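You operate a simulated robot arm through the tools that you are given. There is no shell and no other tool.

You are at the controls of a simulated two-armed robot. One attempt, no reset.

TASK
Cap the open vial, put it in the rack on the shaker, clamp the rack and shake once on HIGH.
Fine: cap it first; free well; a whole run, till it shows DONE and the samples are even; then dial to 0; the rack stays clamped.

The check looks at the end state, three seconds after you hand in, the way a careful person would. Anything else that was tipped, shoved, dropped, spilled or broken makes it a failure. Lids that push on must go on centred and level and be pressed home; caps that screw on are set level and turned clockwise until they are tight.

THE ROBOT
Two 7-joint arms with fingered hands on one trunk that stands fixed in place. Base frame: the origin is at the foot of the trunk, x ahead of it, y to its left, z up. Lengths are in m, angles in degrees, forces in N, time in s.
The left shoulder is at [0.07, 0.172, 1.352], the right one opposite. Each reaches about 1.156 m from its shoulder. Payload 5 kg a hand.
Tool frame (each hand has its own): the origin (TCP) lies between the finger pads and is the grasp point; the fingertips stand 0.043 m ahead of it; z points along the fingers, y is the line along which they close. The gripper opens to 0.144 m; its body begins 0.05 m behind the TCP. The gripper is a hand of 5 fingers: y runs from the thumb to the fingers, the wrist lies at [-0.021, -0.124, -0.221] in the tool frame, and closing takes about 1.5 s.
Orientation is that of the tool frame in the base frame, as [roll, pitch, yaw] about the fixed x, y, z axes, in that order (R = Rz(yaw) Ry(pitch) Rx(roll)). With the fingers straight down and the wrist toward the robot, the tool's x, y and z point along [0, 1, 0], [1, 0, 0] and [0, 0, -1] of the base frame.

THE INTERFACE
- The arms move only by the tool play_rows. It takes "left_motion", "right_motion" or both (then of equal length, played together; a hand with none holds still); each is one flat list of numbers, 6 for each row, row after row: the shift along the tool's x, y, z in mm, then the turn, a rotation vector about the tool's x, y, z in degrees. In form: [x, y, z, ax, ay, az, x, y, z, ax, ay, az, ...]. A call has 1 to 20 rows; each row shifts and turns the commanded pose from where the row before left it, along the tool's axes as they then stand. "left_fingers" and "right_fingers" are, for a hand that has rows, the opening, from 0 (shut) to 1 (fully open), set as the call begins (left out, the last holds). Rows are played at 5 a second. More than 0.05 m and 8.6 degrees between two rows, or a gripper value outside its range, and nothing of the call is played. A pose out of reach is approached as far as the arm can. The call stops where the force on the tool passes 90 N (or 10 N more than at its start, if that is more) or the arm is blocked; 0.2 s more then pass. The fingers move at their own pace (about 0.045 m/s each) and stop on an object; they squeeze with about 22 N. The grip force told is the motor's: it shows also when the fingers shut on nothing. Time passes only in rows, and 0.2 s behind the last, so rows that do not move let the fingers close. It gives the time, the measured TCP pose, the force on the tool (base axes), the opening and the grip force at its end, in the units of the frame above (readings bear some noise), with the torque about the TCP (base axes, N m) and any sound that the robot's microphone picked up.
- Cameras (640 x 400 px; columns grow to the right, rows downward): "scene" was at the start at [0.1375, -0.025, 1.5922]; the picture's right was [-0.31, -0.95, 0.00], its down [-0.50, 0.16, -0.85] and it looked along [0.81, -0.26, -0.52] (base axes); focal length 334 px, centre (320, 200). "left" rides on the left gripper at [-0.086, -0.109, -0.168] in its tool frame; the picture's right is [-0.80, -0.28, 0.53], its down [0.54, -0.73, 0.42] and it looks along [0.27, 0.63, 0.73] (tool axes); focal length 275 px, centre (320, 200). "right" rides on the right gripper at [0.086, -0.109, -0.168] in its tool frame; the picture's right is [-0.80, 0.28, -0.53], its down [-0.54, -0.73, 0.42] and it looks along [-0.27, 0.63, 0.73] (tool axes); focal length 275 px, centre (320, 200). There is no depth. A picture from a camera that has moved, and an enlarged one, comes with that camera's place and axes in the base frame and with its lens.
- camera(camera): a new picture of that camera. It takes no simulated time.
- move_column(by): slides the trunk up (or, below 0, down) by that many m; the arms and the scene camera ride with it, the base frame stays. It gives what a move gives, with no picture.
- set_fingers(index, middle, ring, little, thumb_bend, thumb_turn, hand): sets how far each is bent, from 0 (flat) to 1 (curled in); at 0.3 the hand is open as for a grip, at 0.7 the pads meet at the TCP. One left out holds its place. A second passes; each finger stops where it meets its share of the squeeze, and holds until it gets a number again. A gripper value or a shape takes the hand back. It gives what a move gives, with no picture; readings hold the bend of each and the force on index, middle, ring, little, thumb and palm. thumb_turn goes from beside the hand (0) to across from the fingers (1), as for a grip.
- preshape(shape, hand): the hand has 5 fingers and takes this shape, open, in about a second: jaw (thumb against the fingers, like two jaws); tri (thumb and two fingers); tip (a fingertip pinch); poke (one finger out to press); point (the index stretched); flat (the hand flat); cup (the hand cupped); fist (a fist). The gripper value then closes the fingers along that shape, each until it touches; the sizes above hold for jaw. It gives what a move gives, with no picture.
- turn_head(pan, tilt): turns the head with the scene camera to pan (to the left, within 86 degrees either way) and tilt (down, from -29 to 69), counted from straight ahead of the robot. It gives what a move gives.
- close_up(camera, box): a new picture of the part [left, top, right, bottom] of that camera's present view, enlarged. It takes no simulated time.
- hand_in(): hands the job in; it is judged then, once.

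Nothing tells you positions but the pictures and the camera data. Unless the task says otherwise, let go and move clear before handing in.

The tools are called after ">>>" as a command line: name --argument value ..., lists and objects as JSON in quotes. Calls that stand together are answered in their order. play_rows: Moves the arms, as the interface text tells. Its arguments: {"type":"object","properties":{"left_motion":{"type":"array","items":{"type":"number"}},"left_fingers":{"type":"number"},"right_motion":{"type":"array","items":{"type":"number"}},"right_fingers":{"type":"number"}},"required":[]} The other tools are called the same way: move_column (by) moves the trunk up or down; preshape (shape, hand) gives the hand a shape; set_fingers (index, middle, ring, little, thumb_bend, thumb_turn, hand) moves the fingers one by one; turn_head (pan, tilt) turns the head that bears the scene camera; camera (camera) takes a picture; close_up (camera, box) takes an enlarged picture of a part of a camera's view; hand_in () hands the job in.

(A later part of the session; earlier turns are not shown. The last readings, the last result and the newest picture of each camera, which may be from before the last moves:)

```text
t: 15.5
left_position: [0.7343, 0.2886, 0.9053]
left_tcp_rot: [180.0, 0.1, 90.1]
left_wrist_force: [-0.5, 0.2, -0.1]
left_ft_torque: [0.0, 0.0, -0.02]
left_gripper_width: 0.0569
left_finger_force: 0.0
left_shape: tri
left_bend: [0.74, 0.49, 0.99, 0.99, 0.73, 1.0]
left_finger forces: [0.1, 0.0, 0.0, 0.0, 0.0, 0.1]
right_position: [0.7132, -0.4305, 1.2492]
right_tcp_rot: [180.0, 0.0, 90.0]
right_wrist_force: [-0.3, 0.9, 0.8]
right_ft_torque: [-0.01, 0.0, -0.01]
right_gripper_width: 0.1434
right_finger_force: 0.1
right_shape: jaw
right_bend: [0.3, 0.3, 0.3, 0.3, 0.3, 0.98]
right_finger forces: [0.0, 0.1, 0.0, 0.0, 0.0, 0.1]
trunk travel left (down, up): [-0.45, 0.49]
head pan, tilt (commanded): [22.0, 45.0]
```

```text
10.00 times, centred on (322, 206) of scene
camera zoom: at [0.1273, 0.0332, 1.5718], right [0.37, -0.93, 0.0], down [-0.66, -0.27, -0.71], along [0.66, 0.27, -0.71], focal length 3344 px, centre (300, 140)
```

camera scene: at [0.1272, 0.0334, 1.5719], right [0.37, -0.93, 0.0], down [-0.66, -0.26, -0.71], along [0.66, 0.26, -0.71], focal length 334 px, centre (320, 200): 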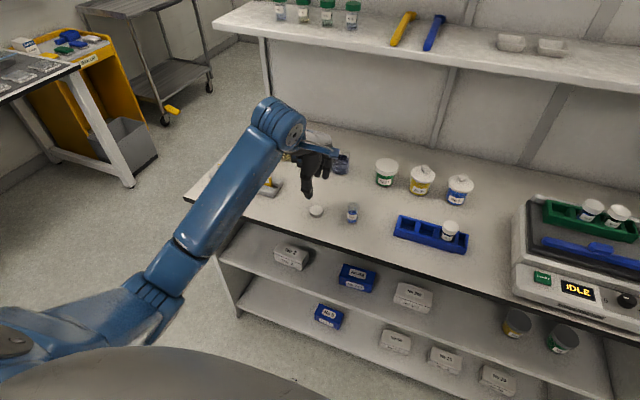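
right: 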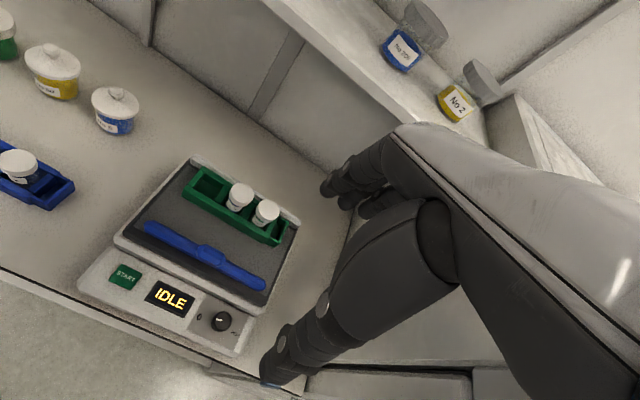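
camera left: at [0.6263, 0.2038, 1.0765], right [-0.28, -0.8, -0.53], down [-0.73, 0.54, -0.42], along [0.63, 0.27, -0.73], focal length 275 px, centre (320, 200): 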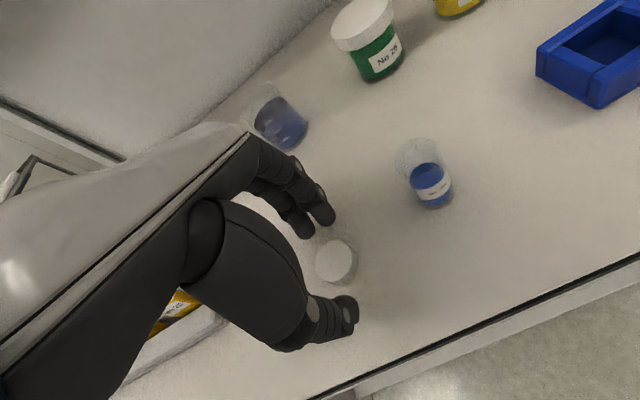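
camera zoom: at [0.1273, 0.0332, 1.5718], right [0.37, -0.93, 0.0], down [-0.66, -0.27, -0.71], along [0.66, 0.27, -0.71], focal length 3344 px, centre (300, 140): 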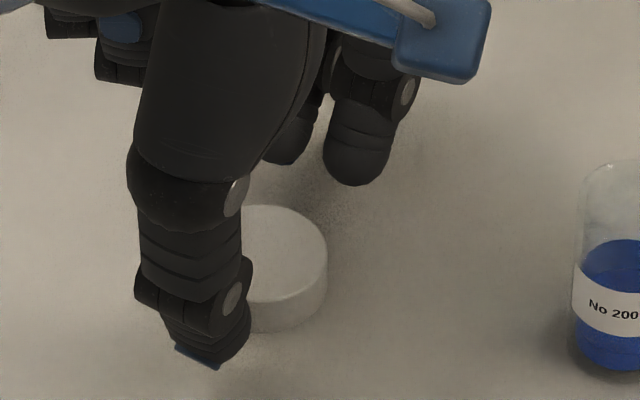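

>>> play_rows --left_motion '[0, -3, 3, 0, 0, 0, 0, 0, 3, 0, 0, 0, 0, 0, 3, 0, 0, 0, 0, 0, 3, 0, 0, 0, 0, 0, 1, 0, 0, 0, 0, 0, 0, 0, 0, 0]'

>>> close_up --camera "left" --box '[270, 180, 398, 340]'

>>> close_up --camera "scene" --box '[300, 186, 344, 226]'

```text
t: 16.9
left_position: [0.7313, 0.2865, 0.8943]
left_tcp_rot: [179.8, -0.1, 90.1]
left_wrist_force: [0.2, 0.3, 6.5]
left_ft_torque: [-0.03, 0.17, -0.02]
left_gripper_width: 0.0577
left_finger_force: 0.2
left_shape: tri
left_bend: [0.74, 0.49, 0.99, 0.99, 0.73, 1.0]
left_finger forces: [0.7, 0.1, 0.0, 0.0, 5.0, 0.1]
right_position: [0.7123, -0.4306, 1.2491]
right_tcp_rot: [180.0, 0.0, 90.0]
right_wrist_force: [-0.1, 0.9, 0.0]
right_ft_torque: [0.01, -0.03, -0.03]
right_gripper_width: 0.1436
right_finger_force: 0.0
right_shape: jaw
right_bend: [0.3, 0.3, 0.3, 0.3, 0.3, 0.98]
right_finger forces: [0.0, 0.1, 0.0, 0.0, 0.0, 0.0]
trunk travel left (down, up): [-0.45, 0.49]
head pan, tilt (commanded): [22.0, 45.0]
```

```text
2.50 times, centred on (334, 260) of left
camera zoom: at [0.623, 0.2021, 1.0622], right [-0.28, -0.8, -0.53], down [-0.73, 0.54, -0.42], along [0.63, 0.27, -0.73], focal length 688 px, centre (285, 50)
```

zoom: 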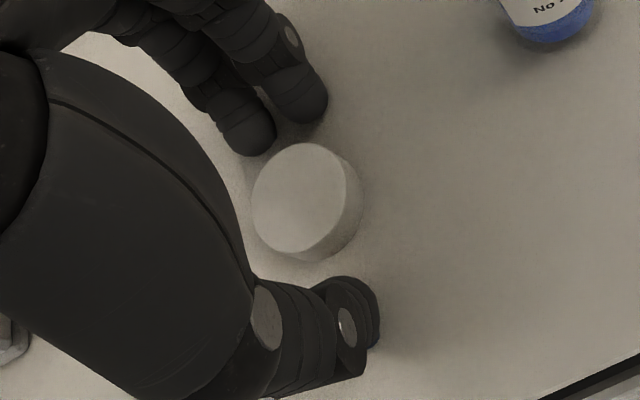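

```text
10.00 times, centred on (322, 206) of scene
camera zoom: at [0.1267, 0.033, 1.572], right [0.38, -0.93, 0.0], down [-0.66, -0.27, -0.71], along [0.66, 0.27, -0.71], focal length 3344 px, centre (300, 140)
```

zoom: 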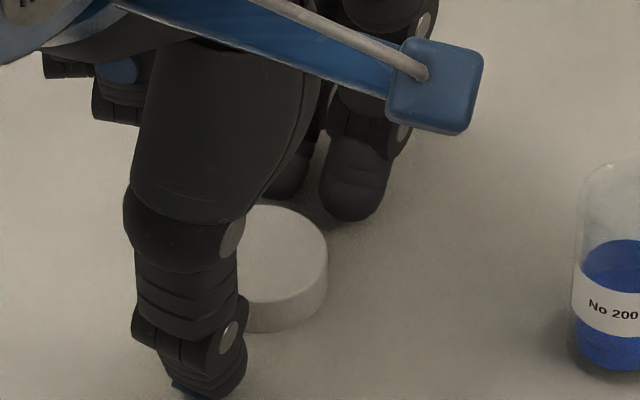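

The thumb tip just touched the bench, so tips are at bench level. I'll rise 3 mm and close around the cap in stages.

>>> play_rows --left_motion '[0, 0, -3, 0, 0, 0, 0, 0, 0, 0, 0, 0, 0, 0, 0, 0, 0, 0, 0, 0, 0, 0, 0, 0, 0, 0, 0, 0, 0, 0]' --left_fingers 0.26

>>> close_up --camera "left" --box '[270, 180, 398, 340]'

>>> close_up --camera "scene" --box '[300, 186, 344, 226]'

```text
t: 18.1
left_position: [0.7317, 0.2869, 0.8976]
left_tcp_rot: [-180.0, -0.1, 90.1]
left_wrist_force: [-0.9, 0.9, 3.9]
left_ft_torque: [0.08, 0.03, -0.02]
left_gripper_width: 0.0331
left_finger_force: 22.3
left_shape: tri
left_bend: [0.75, 0.69, 1.0, 1.0, 0.75, 1.0]
left_finger forces: [2.5, 16.7, 0.0, 0.0, 19.3, 0.0]
right_position: [0.7132, -0.4295, 1.2499]
right_tcp_rot: [-180.0, 0.1, 90.1]
right_wrist_force: [-0.6, 0.1, 0.4]
right_ft_torque: [-0.03, -0.02, 0.03]
right_gripper_width: 0.1439
right_finger_force: 0.1
right_shape: jaw
right_bend: [0.3, 0.3, 0.3, 0.3, 0.3, 0.98]
right_finger forces: [0.0, 0.0, 0.0, 0.1, 0.0, 0.0]
trunk travel left (down, up): [-0.45, 0.49]
head pan, tilt (commanded): [22.0, 45.0]
```

```text
2.50 times, centred on (334, 260) of left
camera zoom: at [0.6229, 0.2025, 1.0649], right [-0.28, -0.8, -0.53], down [-0.73, 0.54, -0.42], along [0.63, 0.27, -0.73], focal length 688 px, centre (285, 50)
```

zoom: 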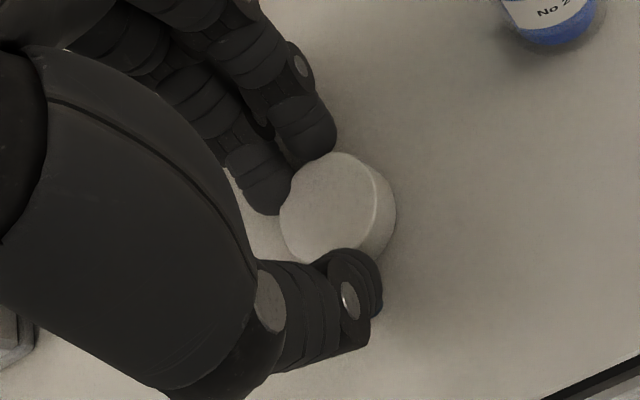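

```text
10.00 times, centred on (322, 206) of scene
camera zoom: at [0.1268, 0.0332, 1.5719], right [0.38, -0.93, 0.0], down [-0.66, -0.27, -0.71], along [0.66, 0.27, -0.71], focal length 3344 px, centre (300, 140)
```

zoom: 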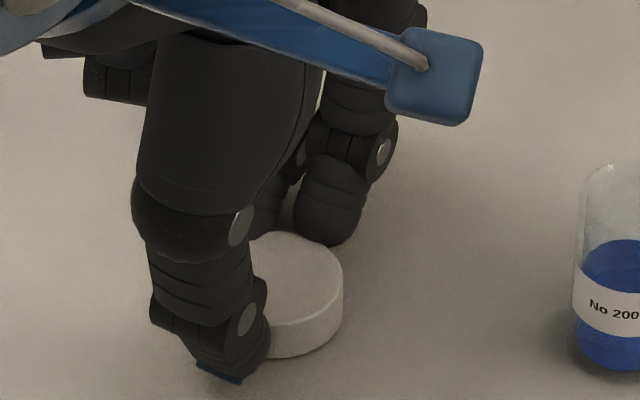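

The cap is held by thumb and middle mostly, with it shifted a little toward the index side. I'll apply full squeeze and see whether it settles into a steady three-point hold.

>>> play_rows --left_motion '[0, 0, 0, 0, 0, 0, 0, 0, 0, 0, 0, 0, 0, 0, 0, 0, 0, 0, 0, 0, 0, 0, 0, 0, 0, 0, 0, 0, 0, 0]' --left_fingers 0.15

>>> close_up --camera "left" --box '[270, 180, 398, 340]'

>>> close_up --camera "scene" --box '[300, 186, 344, 226]'

```text
t: 19.3
left_position: [0.7315, 0.2873, 0.8967]
left_tcp_rot: [-180.0, 0.0, 90.0]
left_wrist_force: [0.1, 0.7, 0.9]
left_ft_torque: [0.03, 0.01, 0.01]
left_gripper_width: 0.0312
left_finger_force: 22.3
left_shape: tri
left_bend: [0.74, 0.69, 1.0, 1.0, 0.74, 1.0]
left_finger forces: [4.7, 13.8, 0.0, 0.1, 18.8, 0.0]
right_position: [0.7125, -0.4301, 1.2494]
right_tcp_rot: [180.0, 0.1, 90.0]
right_wrist_force: [1.1, 0.7, -0.3]
right_ft_torque: [0.02, 0.02, -0.04]
right_gripper_width: 0.1437
right_finger_force: 0.1
right_shape: jaw
right_bend: [0.3, 0.3, 0.3, 0.3, 0.3, 0.98]
right_finger forces: [0.0, 0.1, 0.0, 0.0, 0.1, 0.0]
trunk travel left (down, up): [-0.45, 0.49]
head pan, tilt (commanded): [22.0, 45.0]
```

```text
2.50 times, centred on (334, 260) of left
camera zoom: at [0.623, 0.2023, 1.0645], right [-0.28, -0.8, -0.53], down [-0.73, 0.54, -0.42], along [0.63, 0.27, -0.73], focal length 688 px, centre (285, 50)
```

zoom: 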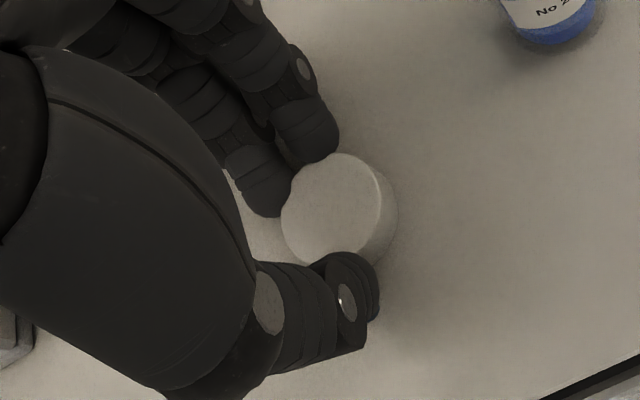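

```text
10.00 times, centred on (322, 206) of scene
camera zoom: at [0.127, 0.0332, 1.5718], right [0.38, -0.93, 0.0], down [-0.66, -0.27, -0.71], along [0.66, 0.27, -0.71], focal length 3344 px, centre (300, 140)
```

zoom: 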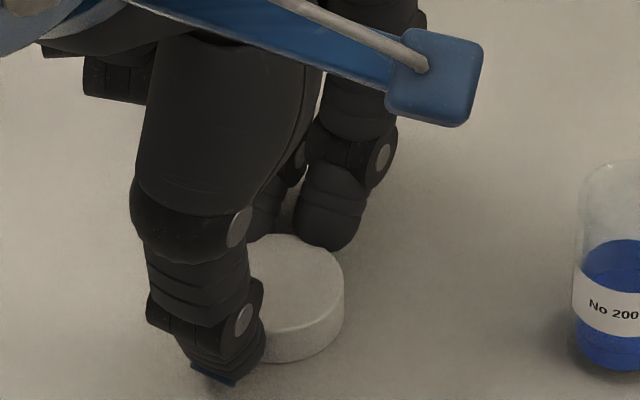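

It holds, but lopsidedly. I'll reopen, shift the hand 11 mm toward −y so the cap sits centred between index and middle against the thumb, and close again.

>>> play_rows --left_motion '[0, 0, 0, 0, 0, 0, 0, 0, 0, 0, 0, 0, 0, 0, 0, 0, 0, 0, 0, 0, 0, 0, 0, 0, -4, 0, 0, 0, 0, 0, -4, 0, 0, 0, 0, 0, -3, 0, 0, 0, 0, 0, 0, 0, 0, 0, 0, 0]' --left_fingers 0.36

>>> close_up --camera "left" --box '[270, 180, 398, 340]'

>>> close_up --camera "scene" --box '[300, 186, 344, 226]'

```text
t: 21.1
left_position: [0.7296, 0.2772, 0.8962]
left_tcp_rot: [179.9, -0.1, 90.1]
left_wrist_force: [0.7, 0.3, -0.1]
left_ft_torque: [0.0, -0.04, -0.02]
left_gripper_width: 0.0516
left_finger_force: 0.2
left_shape: tri
left_bend: [0.74, 0.51, 0.99, 0.99, 0.73, 1.0]
left_finger forces: [0.1, 0.0, 0.0, 0.0, 0.0, 0.0]
right_position: [0.7125, -0.4296, 1.2505]
right_tcp_rot: [180.0, 0.0, 90.1]
right_wrist_force: [-0.3, -0.1, -0.1]
right_ft_torque: [0.0, 0.0, 0.01]
right_gripper_width: 0.1437
right_finger_force: 0.0
right_shape: jaw
right_bend: [0.3, 0.3, 0.3, 0.3, 0.3, 0.98]
right_finger forces: [0.0, 0.0, 0.0, 0.0, 0.1, 0.0]
trunk travel left (down, up): [-0.45, 0.49]
head pan, tilt (commanded): [22.0, 45.0]
```

```text
2.50 times, centred on (334, 260) of left
camera zoom: at [0.623, 0.1915, 1.0643], right [-0.28, -0.8, -0.53], down [-0.73, 0.54, -0.42], along [0.63, 0.27, -0.73], focal length 688 px, centre (285, 50)
```

zoom: 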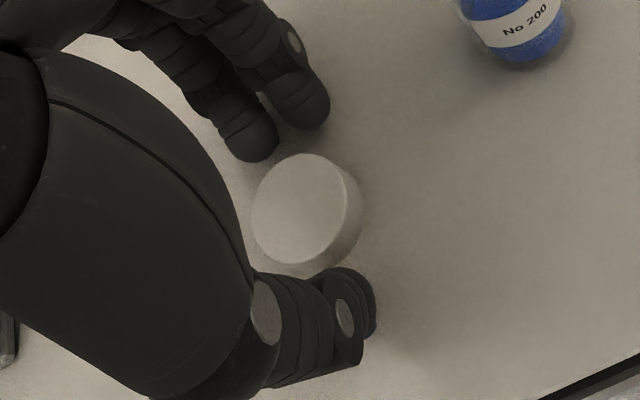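

```text
10.00 times, centred on (322, 206) of scene
camera zoom: at [0.1272, 0.0332, 1.5718], right [0.38, -0.93, 0.0], down [-0.66, -0.27, -0.71], along [0.66, 0.27, -0.71], focal length 3344 px, centre (300, 140)
```

zoom: 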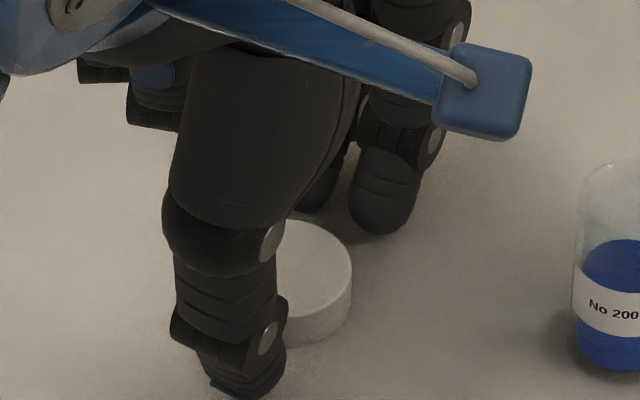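

>>> play_rows --left_motion '[0, 2, 0, 0, 0, 0, 0, 0, 0, 0, 0, 0, 0, 0, 0, 0, 0, 0, 0, 0, 0, 0, 0, 0, 0, 0, 0, 0, 0, 0, 0, 0, 0, 0, 0, 0]' --left_fingers 0.15

>>> close_up --camera "left" --box '[270, 180, 398, 340]'

>>> close_up --camera "scene" --box '[300, 186, 344, 226]'

```text
t: 22.5
left_position: [0.7336, 0.2757, 0.8953]
left_tcp_rot: [180.0, 0.0, 90.2]
left_wrist_force: [-0.4, -0.2, -0.1]
left_ft_torque: [0.03, 0.03, -0.03]
left_gripper_width: 0.0297
left_finger_force: 22.3
left_shape: tri
left_bend: [0.73, 0.57, 1.0, 1.0, 0.74, 1.0]
left_finger forces: [8.7, 10.4, 0.0, 0.1, 18.6, 0.1]
right_position: [0.7132, -0.4304, 1.2501]
right_tcp_rot: [179.9, -0.1, 90.1]
right_wrist_force: [-0.2, 0.0, 0.8]
right_ft_torque: [0.0, -0.02, 0.0]
right_gripper_width: 0.1436
right_finger_force: 0.0
right_shape: jaw
right_bend: [0.3, 0.3, 0.3, 0.3, 0.3, 0.98]
right_finger forces: [0.1, 0.0, 0.0, 0.0, 0.0, 0.0]
trunk travel left (down, up): [-0.45, 0.49]
head pan, tilt (commanded): [22.0, 45.0]
```

```text
2.50 times, centred on (334, 260) of left
camera zoom: at [0.6252, 0.1913, 1.0645], right [-0.28, -0.8, -0.53], down [-0.73, 0.54, -0.42], along [0.63, 0.27, -0.73], focal length 688 px, centre (285, 50)
```

zoom: 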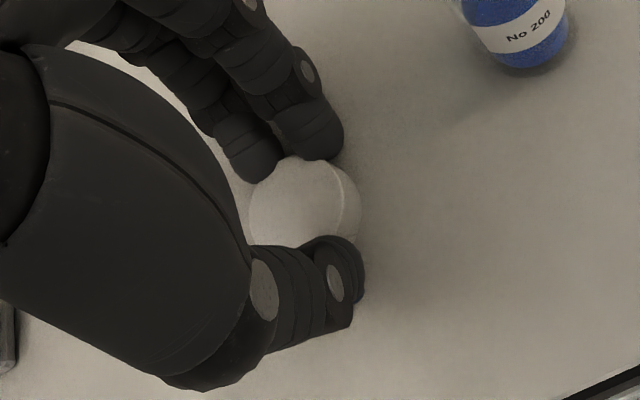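

```text
10.00 times, centred on (322, 206) of scene
camera zoom: at [0.1272, 0.0331, 1.5718], right [0.38, -0.93, 0.0], down [-0.66, -0.27, -0.71], along [0.66, 0.27, -0.71], focal length 3344 px, centre (300, 140)
```

zoom: 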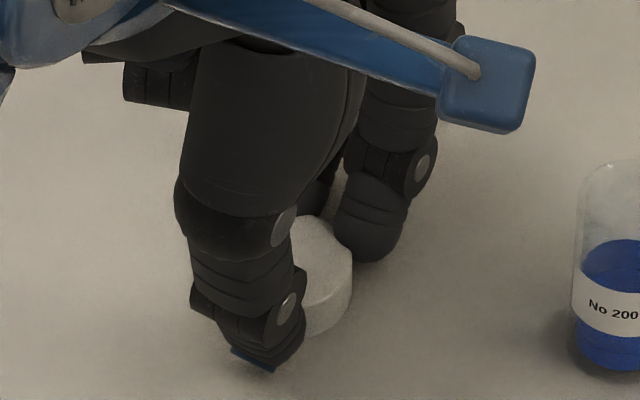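

That is a balanced hold (index 8.7 N, middle 10.4 N, thumb 18.6 N). I'll lift it gently and check that it is level.

>>> play_rows --left_motion '[0, 0, -5, 0, 0, 0, 0, 0, -10, 0, 0, 0, 0, 0, -15, 0, 0, 0, 0, 0, -20, 0, 0, 0, 0, 0, -20, 0, 0, 0, 0, 0, -20, 0, 0, 0, 0, 0, -15, 0, 0, 0, 0, 0, 0, 0, 0, 0]'

>>> camera --camera "scene"

>>> close_up --camera "left" --box '[270, 180, 398, 340]'

```text
t: 24.3
left_position: [0.7333, 0.2777, 1.0011]
left_tcp_rot: [-180.0, -0.1, 90.2]
left_wrist_force: [-0.6, 0.1, 0.4]
left_ft_torque: [-0.02, 0.02, 0.03]
left_gripper_width: 0.03
left_finger_force: 22.0
left_shape: tri
left_bend: [0.73, 0.57, 1.0, 1.0, 0.74, 1.0]
left_finger forces: [8.6, 10.6, 0.0, 0.0, 17.9, 0.0]
right_position: [0.7135, -0.4303, 1.2488]
right_tcp_rot: [180.0, 0.0, 89.9]
right_wrist_force: [0.5, -0.6, 0.6]
right_ft_torque: [0.0, 0.01, -0.02]
right_gripper_width: 0.1435
right_finger_force: 0.1
right_shape: jaw
right_bend: [0.3, 0.3, 0.3, 0.3, 0.3, 0.98]
right_finger forces: [0.1, 0.0, 0.0, 0.0, 0.0, 0.1]
trunk travel left (down, up): [-0.45, 0.49]
head pan, tilt (commanded): [22.0, 45.0]
```

```text
taken
camera scene: at [0.1273, 0.0333, 1.5718], right [0.38, -0.93, 0.0], down [-0.66, -0.27, -0.71], along [0.66, 0.27, -0.71], focal length 334 px, centre (320, 200)
```

scene: 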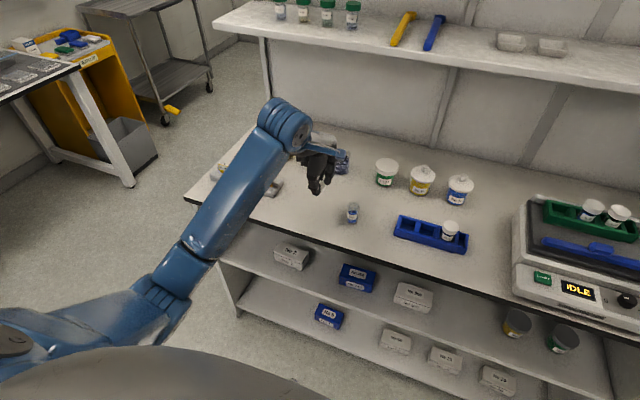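

```text
2.50 times, centred on (334, 260) of left
camera zoom: at [0.6257, 0.1917, 1.1699], right [-0.28, -0.8, -0.53], down [-0.73, 0.54, -0.42], along [0.63, 0.27, -0.73], focal length 688 px, centre (285, 50)
```

zoom: 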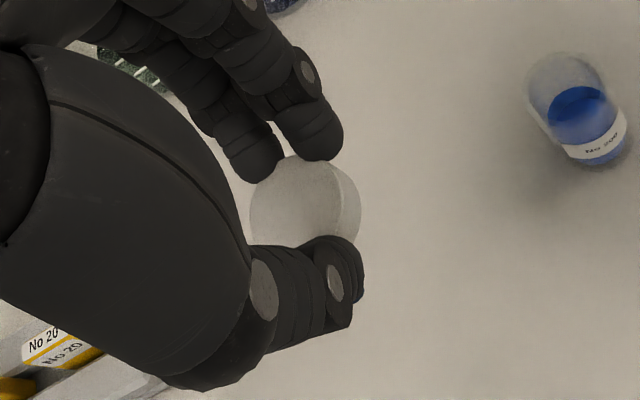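

The cap is held and lifted steadily. Next I'll carry it to a point 5 cm above the vial at about (0.752, 0.1865) and compare alignment in both cameras.

>>> play_rows --left_motion '[-20, 4, 0, 0, 0, 0, -25, 6, 0, 0, 0, 0, -25, 6, 0, 0, 0, 0, -21, 5, 0, 0, 0, 0, 0, 0, 10, 0, 0, 0, 0, 0, 10, 0, 0, 0, 0, 0, 0, 0, 0, 0]'

>>> close_up --camera "scene" --box '[320, 176, 384, 236]'

>>> close_up --camera "left" --box '[270, 180, 398, 340]'

```text
t: 25.9
left_position: [0.7546, 0.185, 0.981]
left_tcp_rot: [-180.0, -0.1, 90.0]
left_wrist_force: [-0.2, 0.1, -0.3]
left_ft_torque: [0.01, -0.01, -0.01]
left_gripper_width: 0.0293
left_finger_force: 22.3
left_shape: tri
left_bend: [0.73, 0.57, 1.0, 1.0, 0.74, 1.0]
left_finger forces: [8.6, 10.8, 0.1, 0.1, 17.7, 0.0]
right_position: [0.7127, -0.4304, 1.2479]
right_tcp_rot: [180.0, 0.0, 90.0]
right_wrist_force: [0.4, 0.6, 0.0]
right_ft_torque: [0.03, -0.02, -0.03]
right_gripper_width: 0.1435
right_finger_force: 0.0
right_shape: jaw
right_bend: [0.3, 0.3, 0.3, 0.3, 0.3, 0.98]
right_finger forces: [0.1, 0.1, 0.0, 0.0, 0.0, 0.0]
trunk travel left (down, up): [-0.45, 0.49]
head pan, tilt (commanded): [22.0, 45.0]
```

```text
6.67 times, centred on (352, 206) of scene
camera zoom: at [0.1274, 0.0328, 1.5718], right [0.37, -0.93, 0.0], down [-0.66, -0.26, -0.71], along [0.66, 0.27, -0.71], focal length 2229 px, centre (107, 160)
```

zoom: 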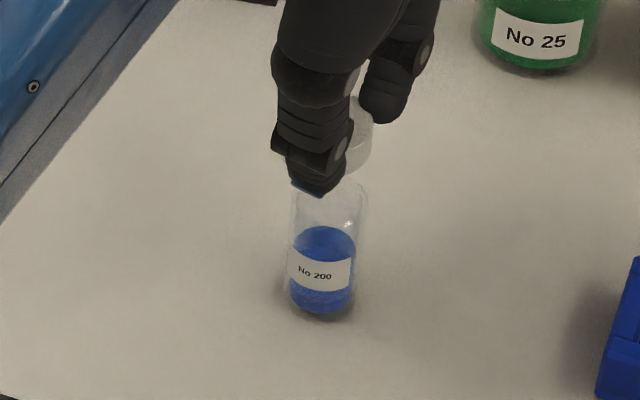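

```text
2.50 times, centred on (334, 260) of left
camera zoom: at [0.6468, 0.1, 1.1501], right [-0.28, -0.8, -0.53], down [-0.73, 0.54, -0.42], along [0.63, 0.27, -0.73], focal length 688 px, centre (285, 50)
```

zoom: 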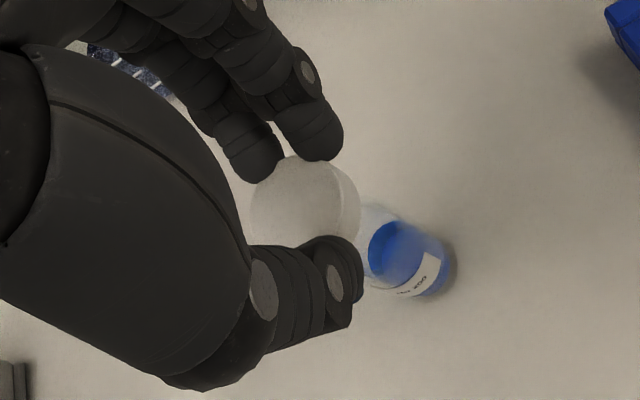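

>>> close_up --camera "scene" --box '[340, 188, 372, 218]'

>>> close_up --camera "left" --box '[360, 236, 424, 286]'

>>> close_up --camera "left" --box '[300, 220, 364, 270]'

```text
13.33 times, centred on (356, 203) of scene
camera zoom: at [0.1274, 0.0328, 1.5718], right [0.37, -0.93, 0.0], down [-0.66, -0.26, -0.71], along [0.66, 0.27, -0.71], focal length 4458 px, centre (-160, 160)
```

zoom: 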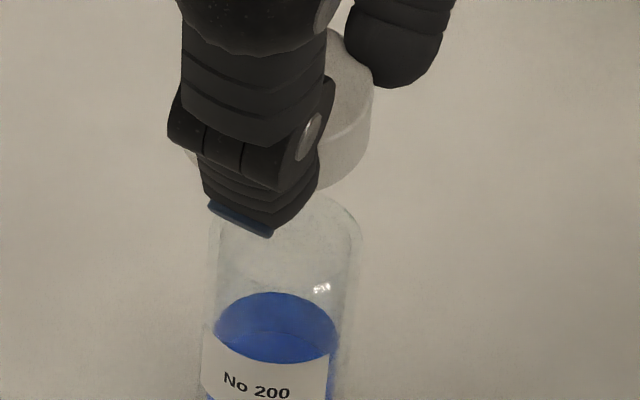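

```text
8.00 times, centred on (392, 261) of left
camera zoom: at [0.6468, 0.1, 1.1501], right [-0.28, -0.8, -0.53], down [-0.73, 0.54, -0.42], along [0.63, 0.27, -0.73], focal length 2202 px, centre (-256, -288)
```

zoom: 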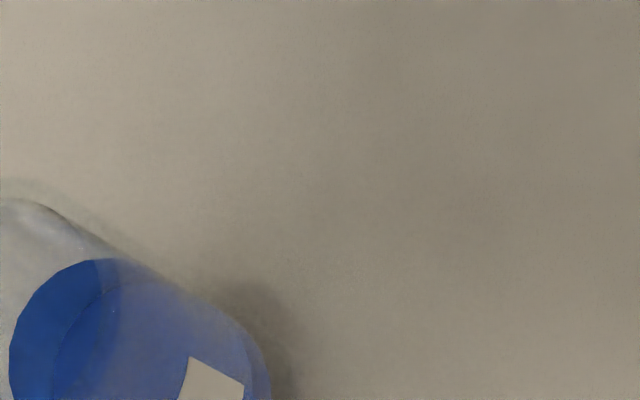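

```text
8.00 times, centred on (332, 245) of left
camera zoom: at [0.6468, 0.1, 1.1501], right [-0.28, -0.8, -0.53], down [-0.73, 0.54, -0.42], along [0.63, 0.27, -0.73], focal length 2202 px, centre (224, -160)
```

zoom: 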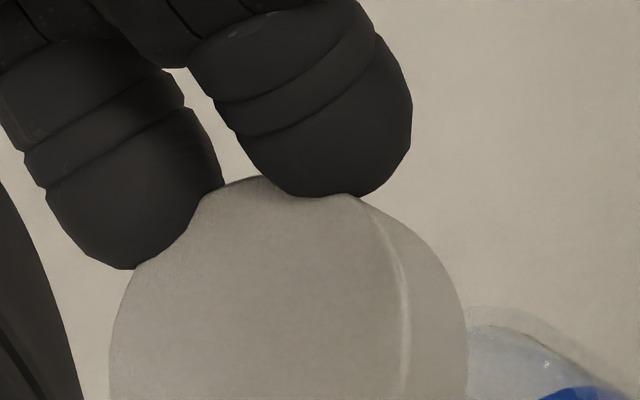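

Both cameras agree the cap sits about 3.5 mm too far toward +y and about 1 mm short in x relative to the vial. I'll correct and lower to about 6 mm above the rim for a finer check.

>>> play_rows --left_motion '[-3.5, 1, 5, 0, 0, 0, 0, 0, 10, 0, 0, 0, 0, 0, 8, 0, 0, 0, 0, 0, 0, 0, 0, 0]'

>>> close_up --camera "scene" --box '[340, 193, 372, 223]'

>>> close_up --camera "left" --box '[290, 210, 418, 290]'

```text
t: 26.9
left_position: [0.7556, 0.1808, 0.9589]
left_tcp_rot: [-180.0, -0.1, 90.0]
left_wrist_force: [0.7, 0.9, 0.8]
left_ft_torque: [0.02, -0.01, -0.02]
left_gripper_width: 0.0296
left_finger_force: 21.4
left_shape: tri
left_bend: [0.73, 0.57, 1.0, 1.0, 0.74, 1.0]
left_finger forces: [8.6, 10.8, 0.0, 0.0, 17.7, 0.0]
right_position: [0.7127, -0.4306, 1.2502]
right_tcp_rot: [-179.9, 0.0, 89.8]
right_wrist_force: [-1.0, 1.1, 0.3]
right_ft_torque: [0.01, -0.01, -0.02]
right_gripper_width: 0.1437
right_finger_force: 0.1
right_shape: jaw
right_bend: [0.3, 0.3, 0.3, 0.3, 0.3, 0.98]
right_finger forces: [0.0, 0.0, 0.0, 0.1, 0.1, 0.1]
trunk travel left (down, up): [-0.45, 0.49]
head pan, tilt (commanded): [22.0, 45.0]
```

```text
13.33 times, centred on (356, 208) of scene
camera zoom: at [0.1273, 0.0329, 1.5718], right [0.38, -0.93, 0.0], down [-0.66, -0.27, -0.71], along [0.66, 0.27, -0.71], focal length 4458 px, centre (-160, 93)
```

zoom: 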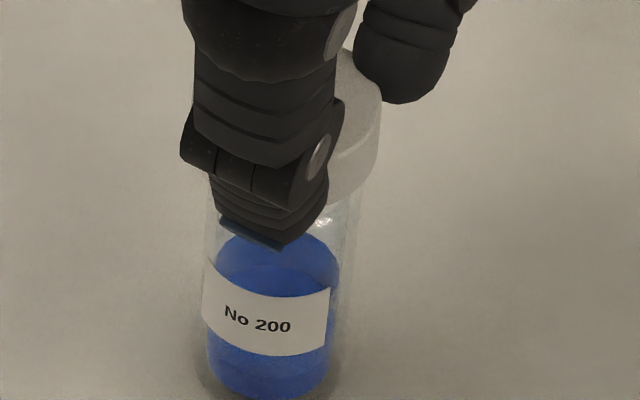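

```text
5.00 times, centred on (354, 250) of left
camera zoom: at [0.6474, 0.0967, 1.1271], right [-0.28, -0.8, -0.53], down [-0.73, 0.54, -0.42], along [0.63, 0.27, -0.73], focal length 1376 px, centre (150, -50)
```

zoom: 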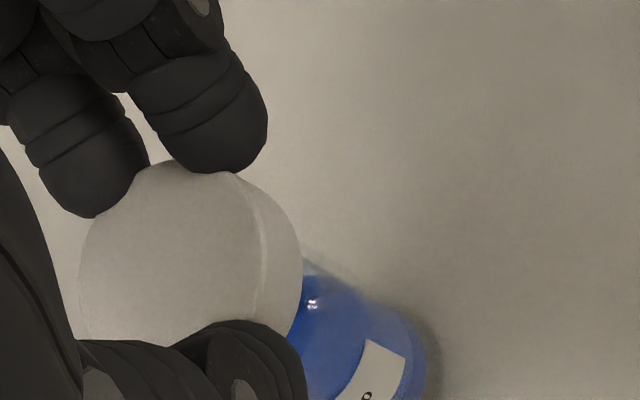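

>>> close_up --camera "left" --box '[330, 240, 426, 300]'

>>> close_up --camera "scene" --box '[348, 196, 372, 211]'

```text
6.67 times, centred on (378, 270) of left
camera zoom: at [0.6474, 0.0967, 1.1271], right [-0.28, -0.8, -0.53], down [-0.73, 0.54, -0.42], along [0.63, 0.27, -0.73], focal length 1835 px, centre (-67, -267)
```

zoom: 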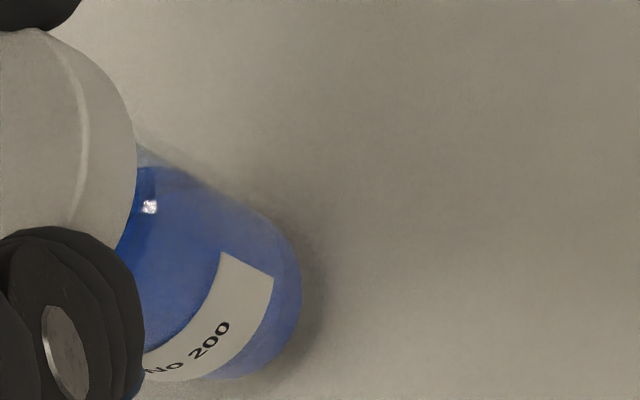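

```text
16.00 times, centred on (360, 204) of scene
camera zoom: at [0.1273, 0.0329, 1.5718], right [0.38, -0.93, 0.0], down [-0.66, -0.27, -0.71], along [0.66, 0.27, -0.71], focal length 5350 px, centre (-320, 144)
```

zoom: 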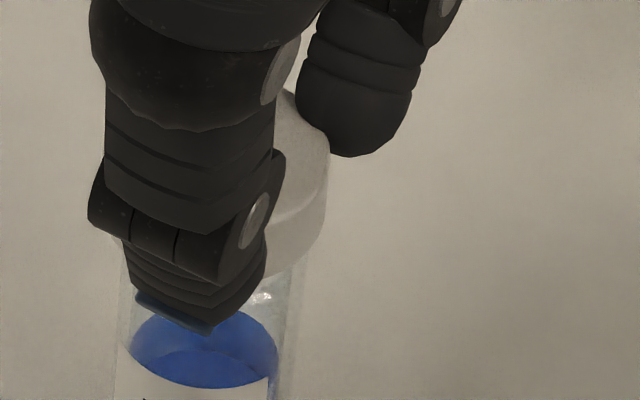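

The remaining ambiguity is along the viewing direction, so I'll bring the right hand's camera round for a cross view. First I'll move the right hand across at a safe height, well clear of the shaker and the left arm.

>>> play_rows --right_motion '[36, -2.8, 3, 0, 0, 0, 36, -2.8, 3, 0, 0, 0, 36, -2.8, 3, 0, 0, 0, 36, -2.8, 3, 0, 0, 0, 36, -2.8, 3, 0, 0, 0, 36, -2.8, 3, 0, 0, 0, 36, -2.8, 3, 0, 0, 0, 36, -2.8, 4, 0, 0, 0]'

>>> play_rows --right_motion '[0, 0, 0, 0, 0, -8.2, 0, 0, 0, 0, 0, -8.2, 0, 0, 0, 0, 0, -8.2, 0, 0, 0, 0, 0, -8.2, 0, 0, 0, 0, 0, -8.2, 0, 0, 0, 0, 0, -8.2, 0, 0, 0, 0, 0, -8.2, 0, 0, 0, 0, 0, -8.2, 0, 0, 0, 0, 0, -8.2, 0, 0, 0, 0, 0, -8.2, 0, 0, 0, 0, 0, -8.2, 0, 0, 0, 0, 0, 0]'

>>> camera --camera "right"

>>> camera --camera "scene"

```text
t: 28.7
left_position: [0.7569, 0.1833, 0.9584]
left_tcp_rot: [-180.0, 0.2, 90.0]
left_wrist_force: [-0.5, 0.3, 0.1]
left_ft_torque: [-0.02, 0.01, -0.03]
left_gripper_width: 0.0295
left_finger_force: 21.2
left_shape: tri
left_bend: [0.73, 0.57, 1.0, 1.0, 0.74, 1.0]
left_finger forces: [8.6, 10.7, 0.1, 0.0, 17.6, 0.0]
right_position: [0.6908, -0.142, 1.2248]
right_tcp_rot: [-180.0, 0.2, 90.0]
right_wrist_force: [0.2, 0.2, -0.3]
right_ft_torque: [-0.05, 0.0, 0.01]
right_gripper_width: 0.1436
right_finger_force: 0.0
right_shape: jaw
right_bend: [0.3, 0.3, 0.3, 0.3, 0.3, 0.98]
right_finger forces: [0.0, 0.0, 0.0, 0.1, 0.0, 0.0]
trunk travel left (down, up): [-0.45, 0.49]
head pan, tilt (commanded): [22.0, 45.0]
```

```text
t: 31.3
left_position: [0.756, 0.1813, 0.9587]
left_tcp_rot: [-179.9, 0.0, 90.1]
left_wrist_force: [0.0, -0.4, -0.4]
left_ft_torque: [-0.02, -0.01, -0.04]
left_gripper_width: 0.0296
left_finger_force: 22.4
left_shape: tri
left_bend: [0.73, 0.57, 1.0, 1.0, 0.74, 1.0]
left_finger forces: [8.6, 10.7, 0.1, 0.0, 17.5, 0.0]
right_position: [0.6906, -0.1413, 1.2245]
right_tcp_rot: [180.0, 0.0, 141.9]
right_wrist_force: [-0.1, -1.0, 0.1]
right_ft_torque: [-0.01, 0.0, 0.03]
right_gripper_width: 0.1437
right_finger_force: 0.0
right_shape: jaw
right_bend: [0.3, 0.3, 0.3, 0.3, 0.3, 0.98]
right_finger forces: [0.1, 0.0, 0.0, 0.1, 0.0, 0.1]
right hand out of reach, approached as far as the arm can: row 7, 8, 9, 10, 11
trunk travel left (down, up): [-0.45, 0.49]
head pan, tilt (commanded): [22.0, 45.0]
```

```text
taken
camera right: at [0.5558, -0.1742, 1.3913], right [0.8, -0.27, 0.53], down [-0.02, -0.91, -0.42], along [0.6, 0.33, -0.73], focal length 275 px, centre (320, 200)
```

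right: 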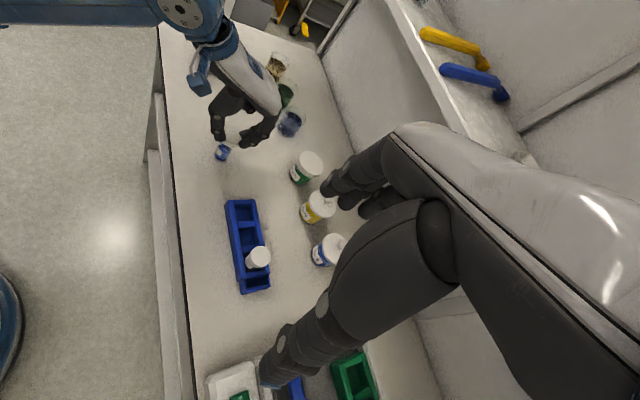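

```text
taken
camera scene: at [0.1274, 0.0332, 1.5718], right [0.38, -0.93, 0.0], down [-0.66, -0.27, -0.71], along [0.66, 0.27, -0.71], focal length 334 px, centre (320, 200)
```

scene: 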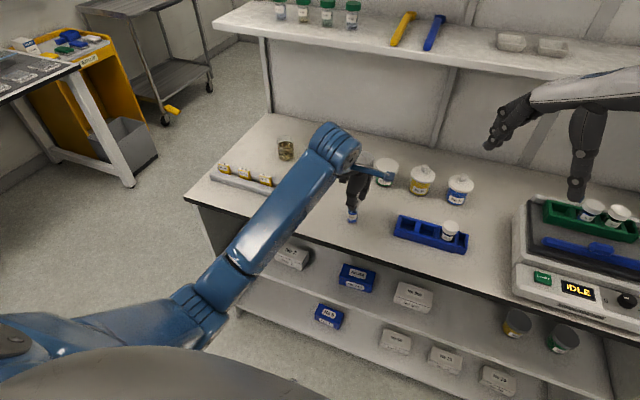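

The right wrist reached its rotation limit but its camera already has a good cross view of the left hand, cap and vial. Zooming in there.

>>> close_up --camera "right" --box '[202, 122, 266, 162]'

>>> close_up --camera "right" --box '[212, 138, 236, 162]'

>>> close_up --camera "scene" --box '[340, 193, 372, 223]'

```text
10.00 times, centred on (234, 142) of right
camera zoom: at [0.5558, -0.1742, 1.3913], right [0.8, -0.27, 0.53], down [-0.02, -0.91, -0.42], along [0.6, 0.33, -0.73], focal length 2753 px, centre (1180, 780)
```

zoom: 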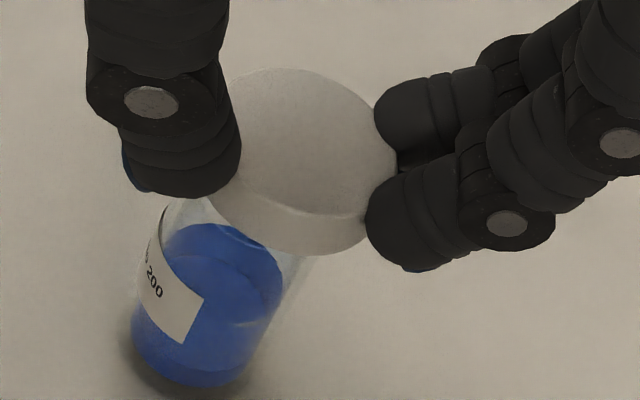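

```text
16.00 times, centred on (224, 150) of right
camera zoom: at [0.5558, -0.1742, 1.3913], right [0.8, -0.27, 0.53], down [-0.02, -0.91, -0.42], along [0.6, 0.33, -0.73], focal length 4404 px, centre (1856, 1000)
```

zoom: 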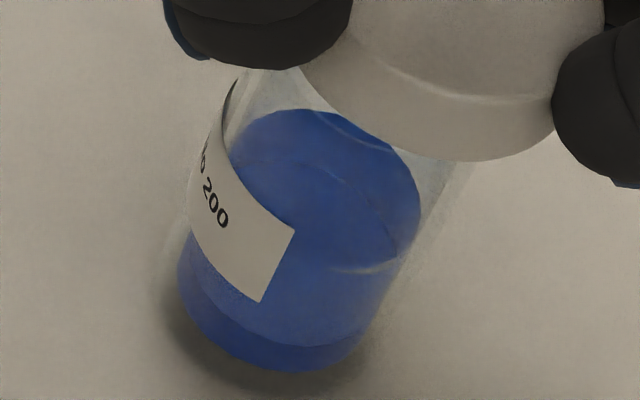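

```text
13.33 times, centred on (356, 208) of scene
camera zoom: at [0.1274, 0.0332, 1.5718], right [0.38, -0.93, 0.0], down [-0.66, -0.27, -0.71], along [0.66, 0.27, -0.71], focal length 4458 px, centre (-160, 93)
```

zoom: 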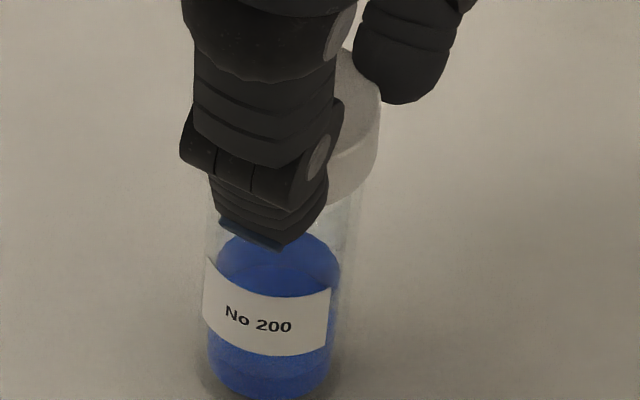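

The cross view indicates the cap is roughly 3 mm too far in +x and 1.5 mm in +y. I'll apply that correction and lower 3 mm, then recheck both views.

>>> play_rows --left_motion '[-1.5, -3, 0, 0, 0, 0, 0, 0, 3, 0, 0, 0, 0, 0, 0, 0, 0, 0]'

>>> close_up --camera "right" --box '[206, 124, 254, 164]'

>>> close_up --camera "scene" --box '[340, 193, 372, 223]'

>>> close_up --camera "left" --box '[290, 210, 418, 290]'

```text
t: 32.1
left_position: [0.754, 0.1805, 0.9559]
left_tcp_rot: [-180.0, 0.0, 90.1]
left_wrist_force: [0.9, -0.1, 3.0]
left_ft_torque: [0.0, 0.0, 0.02]
left_gripper_width: 0.0297
left_finger_force: 22.2
left_shape: tri
left_bend: [0.73, 0.57, 1.0, 1.0, 0.75, 1.0]
left_finger forces: [8.8, 11.6, 0.0, 0.0, 18.9, 0.0]
right_position: [0.6906, -0.142, 1.2251]
right_tcp_rot: [-179.9, 0.0, 142.0]
right_wrist_force: [0.0, -0.1, 0.5]
right_ft_torque: [-0.03, -0.03, -0.01]
right_gripper_width: 0.1437
right_finger_force: 0.0
right_shape: jaw
right_bend: [0.3, 0.3, 0.3, 0.3, 0.3, 0.98]
right_finger forces: [0.0, 0.0, 0.0, 0.0, 0.0, 0.0]
trunk travel left (down, up): [-0.45, 0.49]
head pan, tilt (commanded): [22.0, 45.0]
```

```text
10.00 times, centred on (230, 144) of right
camera zoom: at [0.5555, -0.1743, 1.3914], right [0.8, -0.27, 0.53], down [-0.02, -0.91, -0.42], along [0.6, 0.33, -0.73], focal length 2753 px, centre (1220, 760)
```

zoom: 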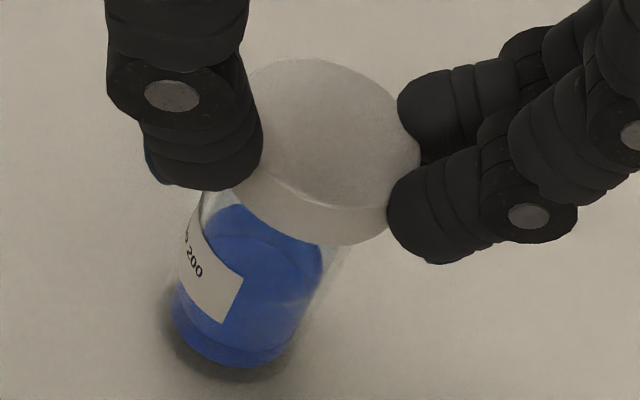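

```text
13.33 times, centred on (356, 208) of scene
camera zoom: at [0.1271, 0.0331, 1.5719], right [0.37, -0.93, 0.0], down [-0.66, -0.27, -0.71], along [0.66, 0.27, -0.71], focal length 4458 px, centre (-160, 93)
```

zoom: 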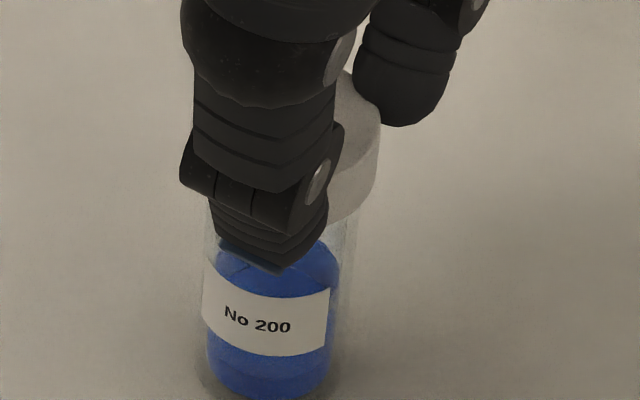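

```text
5.00 times, centred on (354, 250) of left
camera zoom: at [0.6441, 0.0956, 1.1239], right [-0.28, -0.8, -0.53], down [-0.73, 0.54, -0.42], along [0.63, 0.27, -0.73], focal length 1376 px, centre (150, -50)
```

zoom: 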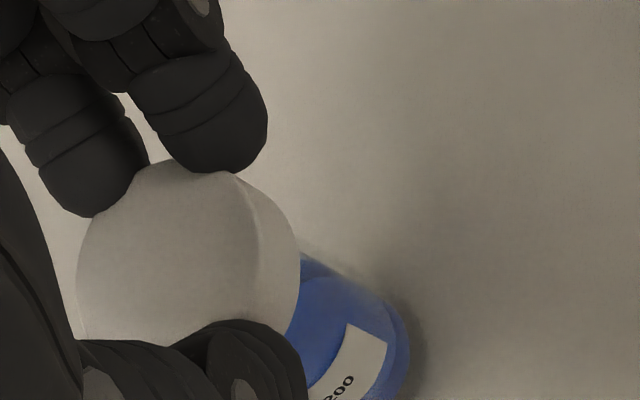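

Contact is already felt at 3 N, so the cap's bottom is at the rim (the cap is nearer 12 mm tall). By the cross view it is now within about 1 mm; I'll zoom in to confirm before pressing.

>>> close_up --camera "scene" --box '[346, 198, 370, 213]'

>>> close_up --camera "right" --box '[216, 138, 240, 153]'

>>> close_up --camera "left" --box '[340, 250, 388, 280]'

```text
16.00 times, centred on (358, 206) of scene
camera zoom: at [0.1271, 0.0331, 1.5719], right [0.37, -0.93, 0.0], down [-0.66, -0.27, -0.71], along [0.66, 0.27, -0.71], focal length 5350 px, centre (-288, 112)
```

zoom: 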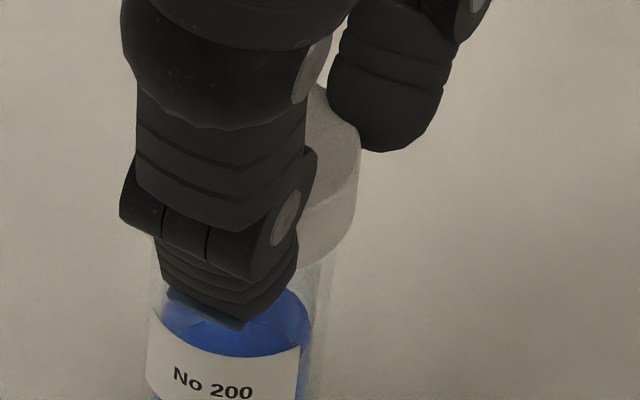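

```text
16.00 times, centred on (228, 146) of right
camera zoom: at [0.5555, -0.1743, 1.3914], right [0.8, -0.27, 0.53], down [-0.02, -0.91, -0.42], along [0.6, 0.33, -0.73], focal length 4404 px, centre (1792, 1072)
```

zoom: 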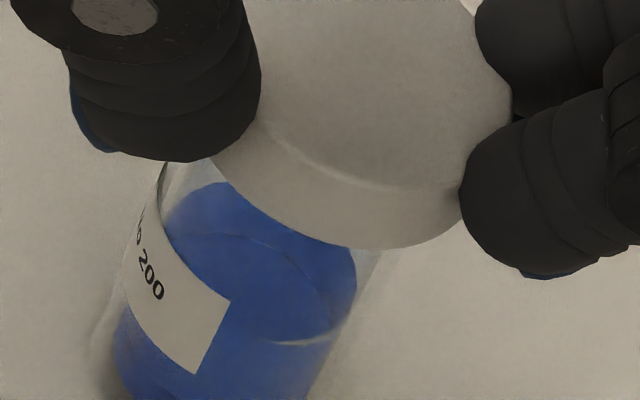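

```text
13.33 times, centred on (364, 265) of left
camera zoom: at [0.6441, 0.0956, 1.1239], right [-0.28, -0.8, -0.53], down [-0.73, 0.54, -0.42], along [0.63, 0.27, -0.73], focal length 3670 px, centre (-267, -667)
```

zoom: 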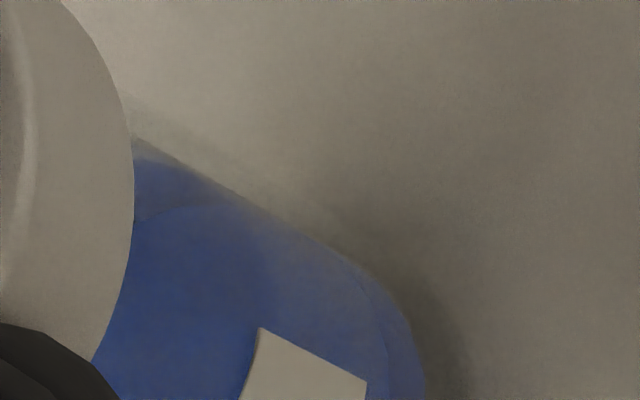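

The scene view shows the cap centred left-to-right; the cross view suggests it is still about 1.8 mm too far in +x. I'll lift 2 mm, correct, and lower again in small steps while watching the force.

>>> play_rows --left_motion '[0, 0, -2, 0, 0, 0, -0.4, -1.8, 0, 0, 0, 0, 0, 0, 2, 0, 0, 0, 0, 0, 1, 0, 0, 0, 0, 0, 0, 0, 0, 0]'

>>> close_up --camera "right" --box '[206, 124, 254, 164]'

>>> close_up --camera "scene" --box '[346, 198, 370, 213]'

```text
t: 33.3
left_position: [0.7502, 0.1798, 0.9546]
left_tcp_rot: [180.0, 0.0, 90.2]
left_wrist_force: [1.2, -0.2, 5.8]
left_ft_torque: [-0.02, 0.02, -0.01]
left_gripper_width: 0.0298
left_finger_force: 21.6
left_shape: tri
left_bend: [0.73, 0.57, 1.0, 1.0, 0.75, 1.0]
left_finger forces: [9.0, 12.1, 0.0, 0.1, 19.7, 0.1]
right_position: [0.6898, -0.1431, 1.2246]
right_tcp_rot: [179.9, 0.0, 142.0]
right_wrist_force: [0.1, 0.7, -0.5]
right_ft_torque: [0.01, 0.02, -0.01]
right_gripper_width: 0.1437
right_finger_force: 0.1
right_shape: jaw
right_bend: [0.3, 0.3, 0.3, 0.3, 0.3, 0.98]
right_finger forces: [0.0, 0.0, 0.0, 0.0, 0.0, 0.1]
trunk travel left (down, up): [-0.45, 0.49]
head pan, tilt (commanded): [22.0, 45.0]
```

```text
10.00 times, centred on (230, 144) of right
camera zoom: at [0.5551, -0.1743, 1.3916], right [0.8, -0.27, 0.53], down [-0.02, -0.91, -0.42], along [0.6, 0.33, -0.73], focal length 2753 px, centre (1220, 760)
```

zoom: 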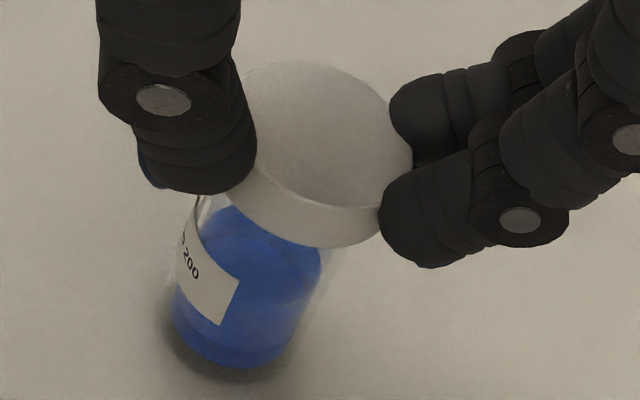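

```text
16.00 times, centred on (358, 206) of scene
camera zoom: at [0.1267, 0.0331, 1.5719], right [0.38, -0.93, 0.0], down [-0.66, -0.27, -0.71], along [0.66, 0.27, -0.71], focal length 5350 px, centre (-288, 112)
```

zoom: 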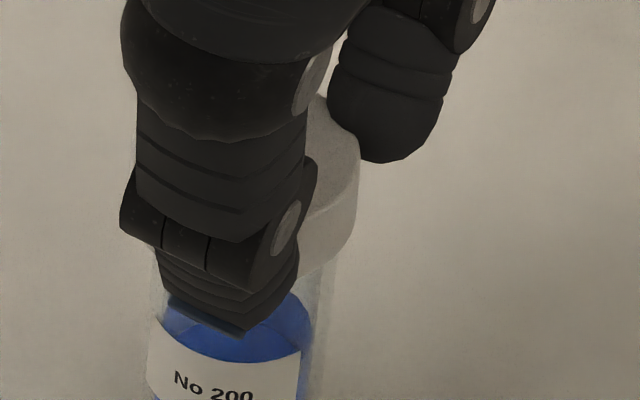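

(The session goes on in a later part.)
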